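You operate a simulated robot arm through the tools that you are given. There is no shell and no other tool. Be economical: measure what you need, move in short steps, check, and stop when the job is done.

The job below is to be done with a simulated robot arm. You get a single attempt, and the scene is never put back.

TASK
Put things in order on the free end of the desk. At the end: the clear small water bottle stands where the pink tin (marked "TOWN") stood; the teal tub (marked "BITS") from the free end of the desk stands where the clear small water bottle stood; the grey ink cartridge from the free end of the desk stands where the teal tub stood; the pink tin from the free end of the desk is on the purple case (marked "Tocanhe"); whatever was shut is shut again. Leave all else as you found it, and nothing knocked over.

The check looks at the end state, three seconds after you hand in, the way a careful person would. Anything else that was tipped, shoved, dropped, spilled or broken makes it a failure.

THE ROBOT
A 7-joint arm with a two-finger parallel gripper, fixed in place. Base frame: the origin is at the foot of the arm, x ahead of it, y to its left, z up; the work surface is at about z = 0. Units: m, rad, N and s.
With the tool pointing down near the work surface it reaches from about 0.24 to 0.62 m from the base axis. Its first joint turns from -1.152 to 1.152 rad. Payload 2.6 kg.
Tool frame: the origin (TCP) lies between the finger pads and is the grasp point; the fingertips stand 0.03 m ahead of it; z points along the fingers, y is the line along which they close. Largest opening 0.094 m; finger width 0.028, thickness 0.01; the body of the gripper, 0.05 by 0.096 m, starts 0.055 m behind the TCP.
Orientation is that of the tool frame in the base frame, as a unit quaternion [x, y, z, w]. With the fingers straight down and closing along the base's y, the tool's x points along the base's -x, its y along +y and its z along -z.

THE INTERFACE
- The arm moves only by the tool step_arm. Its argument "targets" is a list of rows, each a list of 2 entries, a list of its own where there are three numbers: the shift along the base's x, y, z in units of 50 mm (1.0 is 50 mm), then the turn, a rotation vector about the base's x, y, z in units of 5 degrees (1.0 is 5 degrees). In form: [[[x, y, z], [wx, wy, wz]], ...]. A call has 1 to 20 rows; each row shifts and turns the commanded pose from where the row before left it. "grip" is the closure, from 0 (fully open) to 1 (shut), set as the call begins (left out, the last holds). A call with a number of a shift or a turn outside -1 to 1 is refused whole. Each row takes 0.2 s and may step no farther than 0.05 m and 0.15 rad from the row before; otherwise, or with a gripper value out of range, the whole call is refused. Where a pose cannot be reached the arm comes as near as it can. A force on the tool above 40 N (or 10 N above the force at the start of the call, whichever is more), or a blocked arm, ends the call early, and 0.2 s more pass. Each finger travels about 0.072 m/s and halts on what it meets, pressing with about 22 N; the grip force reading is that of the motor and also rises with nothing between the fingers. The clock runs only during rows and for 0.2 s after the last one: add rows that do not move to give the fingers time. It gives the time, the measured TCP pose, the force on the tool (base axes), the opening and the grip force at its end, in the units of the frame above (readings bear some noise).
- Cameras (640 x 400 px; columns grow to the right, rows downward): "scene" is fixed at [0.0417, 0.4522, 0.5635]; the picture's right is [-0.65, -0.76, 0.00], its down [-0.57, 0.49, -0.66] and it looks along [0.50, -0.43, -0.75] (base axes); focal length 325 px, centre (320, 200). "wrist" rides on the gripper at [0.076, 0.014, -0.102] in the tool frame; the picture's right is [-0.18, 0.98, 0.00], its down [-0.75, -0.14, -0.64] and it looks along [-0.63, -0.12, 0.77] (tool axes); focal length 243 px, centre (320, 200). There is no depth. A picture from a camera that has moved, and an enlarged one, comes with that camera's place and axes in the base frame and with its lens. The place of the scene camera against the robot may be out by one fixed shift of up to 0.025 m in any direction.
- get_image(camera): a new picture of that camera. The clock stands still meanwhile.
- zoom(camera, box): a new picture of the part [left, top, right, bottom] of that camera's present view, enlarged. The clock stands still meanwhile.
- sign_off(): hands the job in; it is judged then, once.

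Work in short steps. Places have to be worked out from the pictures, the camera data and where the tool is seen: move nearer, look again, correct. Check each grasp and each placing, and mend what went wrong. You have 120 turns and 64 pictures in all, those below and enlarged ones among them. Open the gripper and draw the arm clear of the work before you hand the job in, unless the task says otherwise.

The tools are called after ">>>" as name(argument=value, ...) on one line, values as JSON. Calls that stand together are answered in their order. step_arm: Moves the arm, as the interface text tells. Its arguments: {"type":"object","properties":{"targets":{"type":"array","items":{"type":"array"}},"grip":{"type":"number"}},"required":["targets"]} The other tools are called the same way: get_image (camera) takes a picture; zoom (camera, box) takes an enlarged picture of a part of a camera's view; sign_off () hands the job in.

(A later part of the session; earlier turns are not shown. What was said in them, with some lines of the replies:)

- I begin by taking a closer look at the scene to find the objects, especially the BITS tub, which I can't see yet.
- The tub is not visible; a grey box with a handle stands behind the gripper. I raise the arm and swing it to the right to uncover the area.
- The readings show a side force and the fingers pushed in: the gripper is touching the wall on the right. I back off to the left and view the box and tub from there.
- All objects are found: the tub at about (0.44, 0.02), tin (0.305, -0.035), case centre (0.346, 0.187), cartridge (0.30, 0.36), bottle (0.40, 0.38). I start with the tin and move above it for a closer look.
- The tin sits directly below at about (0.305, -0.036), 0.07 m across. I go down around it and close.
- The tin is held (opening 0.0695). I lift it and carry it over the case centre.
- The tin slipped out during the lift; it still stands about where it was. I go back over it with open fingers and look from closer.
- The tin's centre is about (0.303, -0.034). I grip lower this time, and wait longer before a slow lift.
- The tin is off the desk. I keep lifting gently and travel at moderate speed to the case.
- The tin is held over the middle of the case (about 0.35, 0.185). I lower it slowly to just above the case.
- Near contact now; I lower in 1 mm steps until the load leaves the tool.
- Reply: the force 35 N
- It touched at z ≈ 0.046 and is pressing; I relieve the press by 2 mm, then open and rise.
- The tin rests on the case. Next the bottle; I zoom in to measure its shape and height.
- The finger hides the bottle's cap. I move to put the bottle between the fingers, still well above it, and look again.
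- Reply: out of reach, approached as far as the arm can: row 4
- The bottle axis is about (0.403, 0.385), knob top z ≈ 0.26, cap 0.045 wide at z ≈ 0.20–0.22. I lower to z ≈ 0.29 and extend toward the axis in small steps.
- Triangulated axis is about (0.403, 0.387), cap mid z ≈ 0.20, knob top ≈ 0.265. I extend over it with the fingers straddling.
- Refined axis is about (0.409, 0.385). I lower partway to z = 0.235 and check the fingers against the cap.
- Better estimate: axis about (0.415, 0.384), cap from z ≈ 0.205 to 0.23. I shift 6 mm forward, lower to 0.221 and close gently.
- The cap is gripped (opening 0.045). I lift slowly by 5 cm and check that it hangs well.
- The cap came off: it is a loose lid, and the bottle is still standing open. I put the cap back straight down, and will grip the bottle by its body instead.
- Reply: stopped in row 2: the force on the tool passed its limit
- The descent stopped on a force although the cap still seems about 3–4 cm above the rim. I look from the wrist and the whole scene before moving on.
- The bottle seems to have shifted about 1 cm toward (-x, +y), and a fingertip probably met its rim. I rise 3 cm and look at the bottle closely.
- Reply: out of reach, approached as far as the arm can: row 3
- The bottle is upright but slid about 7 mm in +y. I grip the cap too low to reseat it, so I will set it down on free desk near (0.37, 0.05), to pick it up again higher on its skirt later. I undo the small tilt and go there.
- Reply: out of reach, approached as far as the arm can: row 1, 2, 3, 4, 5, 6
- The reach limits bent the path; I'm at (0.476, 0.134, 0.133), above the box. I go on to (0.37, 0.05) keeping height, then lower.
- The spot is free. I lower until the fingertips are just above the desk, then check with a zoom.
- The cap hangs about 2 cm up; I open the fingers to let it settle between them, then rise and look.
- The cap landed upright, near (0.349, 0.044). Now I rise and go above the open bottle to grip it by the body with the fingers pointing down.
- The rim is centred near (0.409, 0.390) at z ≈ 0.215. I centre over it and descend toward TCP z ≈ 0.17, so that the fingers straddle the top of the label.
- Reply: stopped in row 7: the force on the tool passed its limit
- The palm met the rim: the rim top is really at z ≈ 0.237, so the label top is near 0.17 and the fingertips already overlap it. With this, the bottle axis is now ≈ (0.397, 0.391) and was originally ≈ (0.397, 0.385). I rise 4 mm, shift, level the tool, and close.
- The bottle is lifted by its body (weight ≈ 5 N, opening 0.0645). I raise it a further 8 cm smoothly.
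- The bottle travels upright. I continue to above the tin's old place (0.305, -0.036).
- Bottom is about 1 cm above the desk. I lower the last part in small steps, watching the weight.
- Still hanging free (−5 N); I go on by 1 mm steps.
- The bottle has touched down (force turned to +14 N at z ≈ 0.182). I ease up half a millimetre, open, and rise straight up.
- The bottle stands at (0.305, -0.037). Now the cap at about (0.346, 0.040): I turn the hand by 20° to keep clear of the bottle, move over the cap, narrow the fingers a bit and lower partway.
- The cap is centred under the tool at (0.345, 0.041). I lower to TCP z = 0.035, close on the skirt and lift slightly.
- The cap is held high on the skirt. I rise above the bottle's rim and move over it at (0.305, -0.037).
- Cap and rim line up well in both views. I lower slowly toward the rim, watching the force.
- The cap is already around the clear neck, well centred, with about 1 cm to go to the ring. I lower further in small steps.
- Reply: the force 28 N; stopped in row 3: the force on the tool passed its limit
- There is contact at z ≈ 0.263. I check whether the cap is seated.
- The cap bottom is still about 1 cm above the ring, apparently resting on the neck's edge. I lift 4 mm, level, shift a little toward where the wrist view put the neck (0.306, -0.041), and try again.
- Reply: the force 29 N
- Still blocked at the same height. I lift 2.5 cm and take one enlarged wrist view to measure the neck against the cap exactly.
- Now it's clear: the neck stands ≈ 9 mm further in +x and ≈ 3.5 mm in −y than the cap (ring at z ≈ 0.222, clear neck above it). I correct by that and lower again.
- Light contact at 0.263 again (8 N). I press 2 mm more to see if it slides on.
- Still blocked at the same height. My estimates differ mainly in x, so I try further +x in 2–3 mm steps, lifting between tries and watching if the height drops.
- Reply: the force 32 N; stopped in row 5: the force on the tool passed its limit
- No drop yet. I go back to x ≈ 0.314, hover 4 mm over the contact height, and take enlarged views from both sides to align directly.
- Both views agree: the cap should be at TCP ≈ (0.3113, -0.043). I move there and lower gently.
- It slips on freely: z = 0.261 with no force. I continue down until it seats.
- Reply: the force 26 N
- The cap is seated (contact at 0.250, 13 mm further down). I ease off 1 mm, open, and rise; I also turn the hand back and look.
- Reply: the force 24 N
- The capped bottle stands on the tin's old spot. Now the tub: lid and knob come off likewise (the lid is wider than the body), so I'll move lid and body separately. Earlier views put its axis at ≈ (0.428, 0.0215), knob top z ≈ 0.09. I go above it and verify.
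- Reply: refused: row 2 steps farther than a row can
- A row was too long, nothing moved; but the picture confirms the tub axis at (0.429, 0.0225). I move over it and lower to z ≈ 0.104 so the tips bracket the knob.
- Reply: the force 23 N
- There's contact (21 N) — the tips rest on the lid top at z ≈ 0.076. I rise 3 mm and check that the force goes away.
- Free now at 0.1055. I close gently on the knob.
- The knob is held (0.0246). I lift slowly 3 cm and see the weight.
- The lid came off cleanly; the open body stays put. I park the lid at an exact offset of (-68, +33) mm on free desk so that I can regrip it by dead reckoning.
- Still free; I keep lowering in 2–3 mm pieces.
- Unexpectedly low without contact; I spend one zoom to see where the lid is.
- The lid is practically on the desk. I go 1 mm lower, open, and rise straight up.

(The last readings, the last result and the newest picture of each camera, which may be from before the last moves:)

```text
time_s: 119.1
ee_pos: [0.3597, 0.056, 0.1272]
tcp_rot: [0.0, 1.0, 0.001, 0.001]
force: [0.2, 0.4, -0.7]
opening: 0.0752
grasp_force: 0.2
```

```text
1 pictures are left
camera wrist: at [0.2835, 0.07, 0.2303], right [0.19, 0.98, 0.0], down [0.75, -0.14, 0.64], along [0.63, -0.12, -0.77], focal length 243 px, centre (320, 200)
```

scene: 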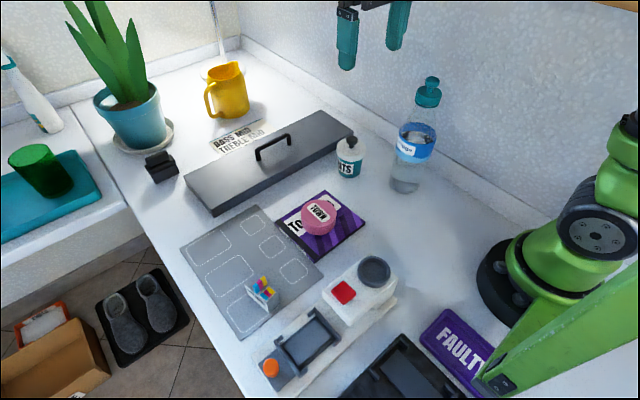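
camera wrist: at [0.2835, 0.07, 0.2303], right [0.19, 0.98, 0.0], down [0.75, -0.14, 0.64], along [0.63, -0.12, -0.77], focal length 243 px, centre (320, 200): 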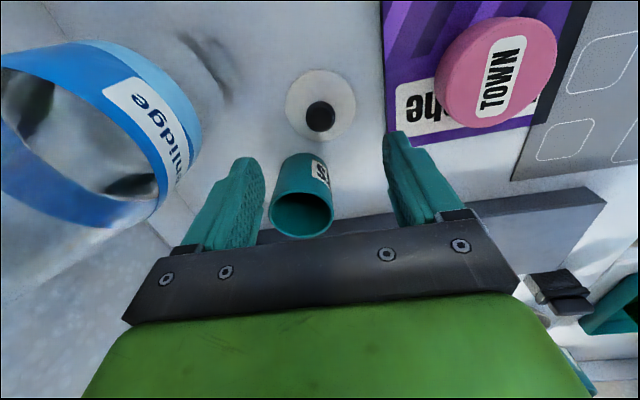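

The lid lies flat at (0.3575, 0.056); the open body stands at ≈ (0.429, 0.024). One picture is left, so I continue by readings: return by the exact offset, lower around the body and grip it.

>>> step_arm(targets=[[[0.5, -0.25, 0], [0, 0, 0]], [[0.5, -0.25, 0], [0, 0, 0]], [[0.36, -0.14, 0], [0, 0, 0]], [[0, 0, -0.5], [0, 0, 0]], [[0, 0, -0.5], [0, 0, 0]], [[0, 0, -0.5], [0, 0, 0]], [[0, 0, -0.24], [0, 0, 0]], [[0, 0, 0], [0, 0, 0]]], grip=0)

>>> step_arm(targets=[[[0, 0, 0], [0, 0, 0]], [[0, 0, 0], [0, 0, 0]], [[0, 0, 0], [0, 0, 0]], [[0, 0, 0], [0, 0, 0]]], grip=1)

```text
time_s: 120.9
ee_pos: [0.4279, 0.0242, 0.0404]
tcp_rot: [0.001, 1.0, 0.001, 0.0]
force: [0.1, -0.7, -0.7]
opening: 0.094
grasp_force: 0.1
```

```text
time_s: 121.9
ee_pos: [0.4284, 0.0248, 0.0403]
tcp_rot: [0.001, 1.0, 0.002, 0.0]
force: [0.8, 0.5, 0.1]
opening: 0.0588
grasp_force: 22.4
```

The body is held (0.0588). I lift it smoothly by 9 cm, checking it keeps its grip.

>>> step_arm(targets=[[[0, 0, 0.06], [0, 0, 0]], [[0, 0, 0.1], [0, 0, 0]], [[0, 0, 0.16], [0, 0, 0]], [[0, 0, 0.24], [0, 0, 0]], [[0, 0, 0.3], [0, 0, 0]], [[0, 0, 0.3], [0, 0, 0]], [[0, 0, 0.3], [0, 0, 0]], [[0, 0, 0.2], [0, 0, 0]], [[0, 0, 0.14], [0, 0, 0]], [[0, 0, 0], [0, 0, 0]]])

>>> step_arm(targets=[[[0, 0.1, 0], [0, 0, 0]], [[0, 0.2, 0], [0, 0, 0]], [[0, 0.3, 0], [0, 0, 0]], [[-0.02, 0.42, 0], [0, 0, 0]], [[-0.04, 0.5, 0], [0, 0, 0]], [[-0.05, 0.5, 0], [0, 0, 0]], [[-0.05, 0.5, 0], [0, 0, 0]], [[-0.05, 0.5, 0], [0, 0, 0]], [[-0.05, 0.5, 0], [0, 0, 0]], [[-0.05, 0.5, 0], [0, 0, 0]], [[-0.05, 0.5, 0], [0, 0, 0]], [[-0.05, 0.5, 0], [0, 0, 0]], [[-0.05, 0.5, 0], [0, 0, 0]], [[-0.03, 0.5, 0], [0, 0, 0]], [[-0.03, 0.5, 0], [0, 0, 0]], [[0, 0.42, 0], [0, 0, 0]], [[0, 0.3, 0], [0, 0, 0]], [[0, 0.2, 0], [0, 0, 0]], [[0, 0.27, 0], [0, 0, 0]], [[0, 0, 0], [0, 0, 0]]])

```text
time_s: 124.1
ee_pos: [0.4287, 0.0252, 0.1308]
tcp_rot: [0.002, 1.0, 0.001, 0.0]
force: [-0.1, 0.2, -3.7]
opening: 0.0591
grasp_force: 22.3
```

```text
time_s: 128.3
ee_pos: [0.4034, 0.4091, 0.1297]
tcp_rot: [0.001, 1.0, 0.0, 0.0]
force: [0.1, -0.3, -2.9]
opening: 0.0589
grasp_force: 22.1
```

Slightly past in y (0.409); I come back 24 mm to 0.385, then lower close to the mat.

>>> step_arm(targets=[[[0, -0.2, 0], [0, 0, 0]], [[0, -0.28, 0], [0, 0, 0]], [[0, 0, -0.2], [0, 0, 0]], [[0, 0, -0.3], [0, 0, 0]], [[0, 0, -0.4], [0, 0, 0]], [[0, 0, -0.4], [0, 0, 0]], [[0, 0, -0.24], [0, 0, 0]], [[0, 0, -0.1], [0, 0, 0]], [[0, 0, -0.04], [0, 0, 0]], [[0, 0, 0], [0, 0, 0]]])

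>>> step_arm(targets=[[[0, 0, -0.03], [0, 0, 0]], [[0, 0, 0], [0, 0, 0]]])

>>> step_arm(targets=[[[0, 0, -0.02], [0, 0, 0]], [[0, 0, 0], [0, 0, 0]]])

```text
time_s: 130.5
ee_pos: [0.4026, 0.3869, 0.0467]
tcp_rot: [0.001, 1.0, 0.0, 0.0]
force: [-0.1, 0.7, -3.8]
opening: 0.059
grasp_force: 22.1
```

```text
time_s: 131.1
ee_pos: [0.4028, 0.3851, 0.045]
tcp_rot: [0.001, 1.0, 0.001, -0.001]
force: [-0.5, 0.3, -4.0]
opening: 0.0588
grasp_force: 22.1
```

```text
time_s: 131.7
ee_pos: [0.4021, 0.3864, 0.0445]
tcp_rot: [0.001, 1.0, 0.002, 0.0]
force: [0.4, 0.6, -4.1]
opening: 0.0589
grasp_force: 22.4
```

>>> step_arm(targets=[[[0, 0, -0.03], [0, 0, 0]], [[0, 0, 0], [0, 0, 0]]])

>>> step_arm(targets=[[[0, 0, -0.02], [0, 0, 0]], [[0, 0, 0], [0, 0, 0]]])

>>> step_arm(targets=[[[0, 0, -0.02], [0, 0, 0]], [[0, 0, 0], [0, 0, 0]]])

```text
time_s: 132.3
ee_pos: [0.4025, 0.3865, 0.0431]
tcp_rot: [0.001, 1.0, 0.001, 0.001]
force: [-1.1, -2.8, 1.8]
opening: 0.0588
grasp_force: 22.0
```

```text
time_s: 132.9
ee_pos: [0.4036, 0.3853, 0.0445]
tcp_rot: [0.001, 1.0, 0.002, 0.001]
force: [-5.5, -4.6, 14.3]
opening: 0.0589
grasp_force: 22.5
```

```text
time_s: 133.5
ee_pos: [0.403, 0.3869, 0.0441]
tcp_rot: [0.001, 1.0, 0.002, 0.002]
force: [-1.0, -0.9, 21.5]
opening: 0.0589
grasp_force: 21.9
```

Touched down on the mat (z ≈ 0.0435). I ease up, open, rise, and return to the lid by exact offsets.

>>> step_arm(targets=[[[0, 0, 0.03], [0, 0, 0]], [[0, 0, 0], [0, 0, 0]]])

>>> step_arm(targets=[[[0, 0, 0], [0, 0, 0]], [[0, 0, 0], [0, 0, 0]], [[0, 0, 0], [0, 0, 0]], [[0, 0, 0.2], [0, 0, 0]], [[0, 0, 0.6], [0, 0, 0]], [[0, 0, 0.8], [0, 0, 0]], [[0, 0, 0.8], [0, 0, 0]], [[-0.1, -0.8, 0], [0, 0, 0]], [[-0.1, -0.9, 0], [0, 0, 0]], [[-0.1, -0.9, 0], [0, 0, 0]], [[-0.1, -0.9, 0], [0, 0, 0]], [[-0.1, -0.9, 0], [0, 0, 0]], [[-0.1, -0.9, 0], [0, 0, 0]], [[-0.1, -0.9, 0], [0, 0, 0]], [[-0.11, -0.37, 0], [0, 0, 0]], [[0, 0, 0], [0, 0, 0]]], grip=0)

```text
time_s: 134.1
ee_pos: [0.4033, 0.3858, 0.0424]
tcp_rot: [0.001, 1.0, 0.0, 0.002]
force: [3.3, 4.8, 13.7]
opening: 0.0586
grasp_force: 21.6
```

```text
time_s: 137.5
ee_pos: [0.3611, 0.0565, 0.1626]
tcp_rot: [0.001, 1.0, 0.001, 0.0]
force: [0.3, 0.1, 0.4]
opening: 0.0938
grasp_force: 0.1
```

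I'm at the parking point. I narrow the fingers, lower over the knob and close.

>>> step_arm(targets=[[[-0.04, 0, -0.4], [0, 0, 0]], [[0, 0, -0.6], [0, 0, 0]], [[0, 0, -0.6], [0, 0, 0]], [[0, 0, -0.5], [0, 0, 0]], [[0, 0, -0.25], [0, 0, 0]], [[0, 0, -0.1], [0, 0, 0]], [[0, 0, 0], [0, 0, 0]]], grip=0.4)

>>> step_arm(targets=[[[0, 0, 0], [0, 0, 0]], [[0, 0, 0], [0, 0, 0]], [[0, 0, 0], [0, 0, 0]], [[0, 0, 0], [0, 0, 0]]], grip=1)

```text
time_s: 139.1
ee_pos: [0.3603, 0.0565, 0.0398]
tcp_rot: [0.001, 1.0, 0.001, -0.001]
force: [-0.1, -0.5, -0.1]
opening: 0.0565
grasp_force: 0.0
```

```text
time_s: 140.1
ee_pos: [0.3588, 0.0562, 0.0416]
tcp_rot: [0.001, 1.0, 0.001, 0.0]
force: [-0.2, -0.6, -0.3]
opening: 0.0236
grasp_force: 22.0
```

The knob is held. I lift and carry the lid by the exact offset (+0.81, +6.57 units) to above the tub body.

>>> step_arm(targets=[[[0, 0, 0.2], [0, 0, 0]], [[0, 0, 0.6], [0, 0, 0]], [[0, 0, 0.7], [0, 0, 0]], [[0, 0, 0.7], [0, 0, 0]], [[0, 0, 0.6], [0, 0, 0]], [[0.1, 0.4, 0], [0, 0, 0]], [[0.1, 0.6, 0], [0, 0, 0]], [[0.1, 0.7, 0], [0, 0, 0]], [[0.1, 0.7, 0], [0, 0, 0]], [[0.1, 0.7, 0], [0, 0, 0]], [[0.1, 0.7, 0], [0, 0, 0]], [[0.1, 0.7, 0], [0, 0, 0]], [[0.11, 0.7, 0], [0, 0, 0]], [[0, 0.7, 0], [0, 0, 0]], [[0, 0.4, 0], [0, 0, 0]], [[0, 0.27, 0], [0, 0, 0]], [[0, 0, -0.5], [0, 0, 0]], [[0, 0, -0.4], [0, 0, 0]], [[0, 0, -0.2], [0, 0, 0]], [[0, 0, 0], [0, 0, 0]]])

```text
time_s: 144.3
ee_pos: [0.3994, 0.385, 0.1253]
tcp_rot: [0.0, 1.0, 0.0, 0.0]
force: [0.6, 0.2, 0.1]
opening: 0.0237
grasp_force: 22.1
```

In place at z = 0.125; seating is expected near 0.110. I lower in small steps.

>>> step_arm(targets=[[[0, 0, -0.06], [0, 0, 0]], [[0, 0, -0.06], [0, 0, 0]], [[0, 0, -0.04], [0, 0, 0]], [[0, 0, 0], [0, 0, 0]]])

>>> step_arm(targets=[[[0, 0, -0.03], [0, 0, 0]], [[0, 0, -0.03], [0, 0, 0]], [[0, 0, 0], [0, 0, 0]]])

>>> step_arm(targets=[[[0, 0, -0.03], [0, 0, 0]], [[0, 0, -0.03], [0, 0, 0]], [[0, 0, 0], [0, 0, 0]]])

```text
time_s: 145.3
ee_pos: [0.4007, 0.3844, 0.1155]
tcp_rot: [0.001, 1.0, 0.001, 0.0]
force: [-0.1, 0.3, -0.6]
opening: 0.0234
grasp_force: 22.3
```

```text
time_s: 146.1
ee_pos: [0.4009, 0.3864, 0.114]
tcp_rot: [0.001, 1.0, -0.001, -0.001]
force: [1.0, 0.2, 1.0]
opening: 0.0236
grasp_force: 21.9
```

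```text
time_s: 146.9
ee_pos: [0.4019, 0.3863, 0.1135]
tcp_rot: [0.001, 1.0, 0.003, 0.001]
force: [-4.0, -6.2, 27.1]
opening: 0.0239
grasp_force: 22.3
```

The lid has settled (contact at ≈ 0.1135, the level expected for the seated lid on the mat). I ease off, open, rise, and go above the cartridge at (0.289, 0.363) for the last picture, with the tub also in view.

>>> step_arm(targets=[[[0, 0, 0.06], [0, 0, 0]], [[0, 0, 0], [0, 0, 0]]])

>>> step_arm(targets=[[[0, 0, 0], [0, 0, 0]], [[0, 0, 0], [0, 0, 0]], [[0, 0, 0.1], [0, 0, 0]], [[0, 0, 0.4], [0, 0, 0]], [[0, 0, 0.7], [0, 0, 0]], [[0, 0, 0.6], [0, 0, 0]], [[-0.7, -0.1, 0], [0, 0, 0]], [[-0.8, -0.15, 0], [0, 0, 0]], [[-0.72, -0.2, 0], [0, 0, 0]], [[0, 0, 0], [0, 0, 0]]], grip=0)

>>> get_image(camera="wrist")

```text
time_s: 147.5
ee_pos: [0.4012, 0.3859, 0.1126]
tcp_rot: [0.001, 1.0, 0.0, 0.0]
force: [3.5, 1.9, 10.3]
opening: 0.0237
grasp_force: 22.4
```

```text
time_s: 149.7
ee_pos: [0.2898, 0.3631, 0.2034]
tcp_rot: [0.001, 1.0, 0.001, 0.0]
force: [0.0, -0.1, 0.1]
opening: 0.0938
grasp_force: 0.1
```

```text
0 pictures are left
camera wrist: at [0.2137, 0.3779, 0.3066], right [0.19, 0.98, 0.0], down [0.75, -0.14, 0.64], along [0.63, -0.12, -0.77], focal length 243 px, centre (320, 200)
```

wrist: 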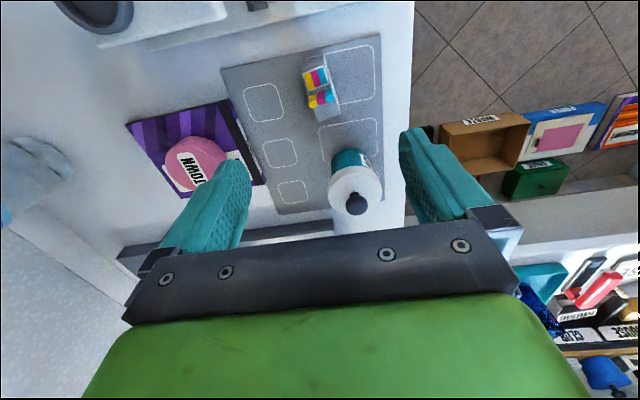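

The lidded tub stands well on the mat. The cartridge lies along x, about x 0.255–0.318, y 0.352–0.38. I centre at (0.287, 0.3655), lower to z ≈ 0.043, and close.

>>> step_arm(targets=[[[-0.05, 0.05, -0.5], [0, 0, 0]], [[0, 0, -0.7], [0, 0, 0]], [[0, 0, -0.7], [0, 0, 0]], [[0, 0, -0.6], [0, 0, 0]], [[0, 0, -0.4], [0, 0, 0]], [[0, 0, -0.3], [0, 0, 0]], [[0, 0, 0], [0, 0, 0]]])

>>> step_arm(targets=[[[0, 0, 0], [0, 0, 0]], [[0, 0, 0], [0, 0, 0]], [[0, 0, 0], [0, 0, 0]], [[0, 0, 0], [0, 0, 0]], [[0, 0, 0], [0, 0, 0]]], grip=1)

```text
time_s: 151.3
ee_pos: [0.2872, 0.3659, 0.0437]
tcp_rot: [0.0, 1.0, 0.001, 0.0]
force: [0.0, -0.4, -0.4]
opening: 0.0938
grasp_force: 0.0
```

```text
time_s: 152.5
ee_pos: [0.2865, 0.3668, 0.0455]
tcp_rot: [0.001, 1.0, 0.001, 0.0]
force: [0.8, 0.6, 0.9]
opening: 0.0306
grasp_force: 21.8
```

The cartridge is held (0.0306). I lift it slowly.

>>> step_arm(targets=[[[0, 0, 0.06], [0, 0, 0]], [[0, 0, 0.1], [0, 0, 0]], [[0, 0, 0.2], [0, 0, 0]], [[0, 0, 0.3], [0, 0, 0]], [[0, 0, 0.4], [0, 0, 0]], [[0, 0, 0.4], [0, 0, 0]], [[0, 0, 0.3], [0, 0, 0]], [[0, 0, 0.2], [0, 0, 0]], [[0, 0, 0], [0, 0, 0]]])

>>> step_arm(targets=[[[0, -0.15, 0], [0, 0, 0]], [[0, -0.3, 0], [0, 0, 0]], [[0, -0.45, 0], [0, 0, 0]], [[0, -0.5, 0], [0, 0, 0]], [[0, -0.5, 0], [0, 0, 0]], [[0.1, -0.5, 0], [0, 0, 0]], [[0.2, -0.5, 0], [0, 0, 0]], [[0.3, -0.5, 0], [0, 0, 0]], [[0.3, -0.5, 0], [0, 0, 0]], [[0.3, -0.5, 0], [0, 0, 0]], [[0.3, -0.5, 0], [0, 0, 0]], [[0.3, -0.5, 0], [0, 0, 0]], [[0.3, -0.4, 0], [0, 0, 0]], [[0.3, -0.4, 0], [0, 0, 0]], [[0.2, -0.3, 0], [0, 0, 0]], [[0.1, -0.2, 0], [0, 0, 0]], [[0.06, -0.14, 0], [0, 0, 0]], [[0, 0, 0], [0, 0, 0]]])

```text
time_s: 154.5
ee_pos: [0.2865, 0.3651, 0.1411]
tcp_rot: [0.001, 1.0, 0.001, -0.001]
force: [-0.5, 1.0, -0.4]
opening: 0.0304
grasp_force: 22.5
```

```text
time_s: 158.3
ee_pos: [0.4242, 0.0239, 0.142]
tcp_rot: [0.001, 1.0, 0.001, 0.0]
force: [0.3, 0.1, -0.5]
opening: 0.0302
grasp_force: 22.2
```

Still held at (0.424, 0.024). I lower to about 4 mm above the desk, then in small steps.

>>> step_arm(targets=[[[0, -0.02, -0.3], [0, 0, 0]], [[0, 0, -0.5], [0, 0, 0]], [[0, 0, -0.5], [0, 0, 0]], [[0, 0, -0.4], [0, 0, 0]], [[0, 0, -0.2], [0, 0, 0]], [[0, 0, 0], [0, 0, 0]]])

>>> step_arm(targets=[[[0, 0, -0.03], [0, 0, 0]], [[0, 0, 0], [0, 0, 0]]])

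>>> step_arm(targets=[[[0, 0, -0.02], [0, 0, 0]], [[0, 0, 0], [0, 0, 0]]])

>>> step_arm(targets=[[[0, 0, -0.02], [0, 0, 0]], [[0, 0, 0], [0, 0, 0]]])

```text
time_s: 159.7
ee_pos: [0.4269, 0.0229, 0.0461]
tcp_rot: [0.0, 1.0, 0.0, 0.0]
force: [0.6, -0.6, -0.5]
opening: 0.0302
grasp_force: 22.0
```

```text
time_s: 160.3
ee_pos: [0.4271, 0.0224, 0.0455]
tcp_rot: [0.001, 1.0, 0.001, 0.0]
force: [0.5, -0.4, -0.8]
opening: 0.0306
grasp_force: 22.3
```

```text
time_s: 160.9
ee_pos: [0.4266, 0.0219, 0.044]
tcp_rot: [0.002, 1.0, 0.001, 0.0]
force: [0.2, -0.1, -1.1]
opening: 0.0306
grasp_force: 21.9
```

```text
time_s: 161.5
ee_pos: [0.426, 0.0232, 0.0429]
tcp_rot: [0.001, 1.0, 0.001, 0.0]
force: [0.0, 0.0, -0.4]
opening: 0.0303
grasp_force: 21.8
```

>>> step_arm(targets=[[[0, 0, -0.02], [0, 0, 0]], [[0, 0, 0], [0, 0, 0]]])

>>> step_arm(targets=[[[0, 0, -0.015], [0, 0, 0]], [[0, 0, 0], [0, 0, 0]]])

>>> step_arm(targets=[[[0, 0, -0.015], [0, 0, 0]], [[0, 0, 0], [0, 0, 0]]])

```text
time_s: 162.1
ee_pos: [0.426, 0.0212, 0.0427]
tcp_rot: [0.0, 1.0, 0.001, 0.0]
force: [0.8, -0.4, -0.1]
opening: 0.0304
grasp_force: 22.2
```

```text
time_s: 162.7
ee_pos: [0.4267, 0.0226, 0.0423]
tcp_rot: [0.001, 1.0, 0.001, 0.0]
force: [-0.4, 0.3, -0.1]
opening: 0.0303
grasp_force: 21.8
```

```text
time_s: 163.3
ee_pos: [0.4246, 0.023, 0.0408]
tcp_rot: [0.0, 1.0, 0.0, 0.001]
force: [0.2, 2.5, 7.2]
opening: 0.0304
grasp_force: 22.4
```

It touches the desk (7 N at z ≈ 0.041). I open, rise straight up and draw the arm clear, high over the free middle.

>>> step_arm(targets=[[[0, 0, 0.01], [0, 0, 0]], [[0, 0, 0], [0, 0, 0]], [[0, 0, 0], [0, 0, 0]], [[0, 0, 0], [0, 0, 0]], [[0, 0, 0.1], [0, 0, 0]], [[0, 0, 0.4], [0, 0, 0]], [[0, 0, 0.8], [0, 0, 0]], [[0, 0, 0.8], [0, 0, 0]], [[0, 0, 0.8], [0, 0, 0]], [[0, 0, 0.8], [0, 0, 0]], [[0, 0, 0.8], [0, 0, 0]], [[0, 0.8, 0.3], [0, 0, 0]], [[0, 0.8, 0], [0, 0, 0]], [[-0.6, 0.7, 0], [0, 0, 0]], [[-0.8, 0.4, 0], [0, 0, 0]], [[-0.8, 0, 0], [0, 0, 0]], [[0, 0, 0], [0, 0, 0]]], grip=0)

```text
time_s: 166.9
ee_pos: [0.315, 0.158, 0.2802]
tcp_rot: [0.001, 1.0, 0.001, 0.0]
force: [-0.1, -0.3, 0.4]
opening: 0.094
grasp_force: 0.1
```

The arm is clear and the gripper open, and every placing gave clean touchdown readings, so I hand in.

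>>> sign_off()

```text
The job is handed in.
```

I made all four moves and handed the job in. I had no pictures left to check the ink cartridge after placing it, or for a last look at the whole desk.

- **Pink tin:** it stands on the purple case. It slipped out of the grip on the first lift but stayed upright, and the second try worked.
- **Water bottle:** it stands where the tin stood, up to about 1 cm off by my estimate. The cap came off when I first lifted the bottle, so I moved the bottle uncapped. I then put the cap back on, and a picture showed it in place.
- **Teal tub:** it stands where the bottle stood. I moved the lid and body separately, and the last picture shows it upright with the lid on.
- **Ink cartridge:** it was set down where the tub stood. I know this only from the arm's position and force readings.
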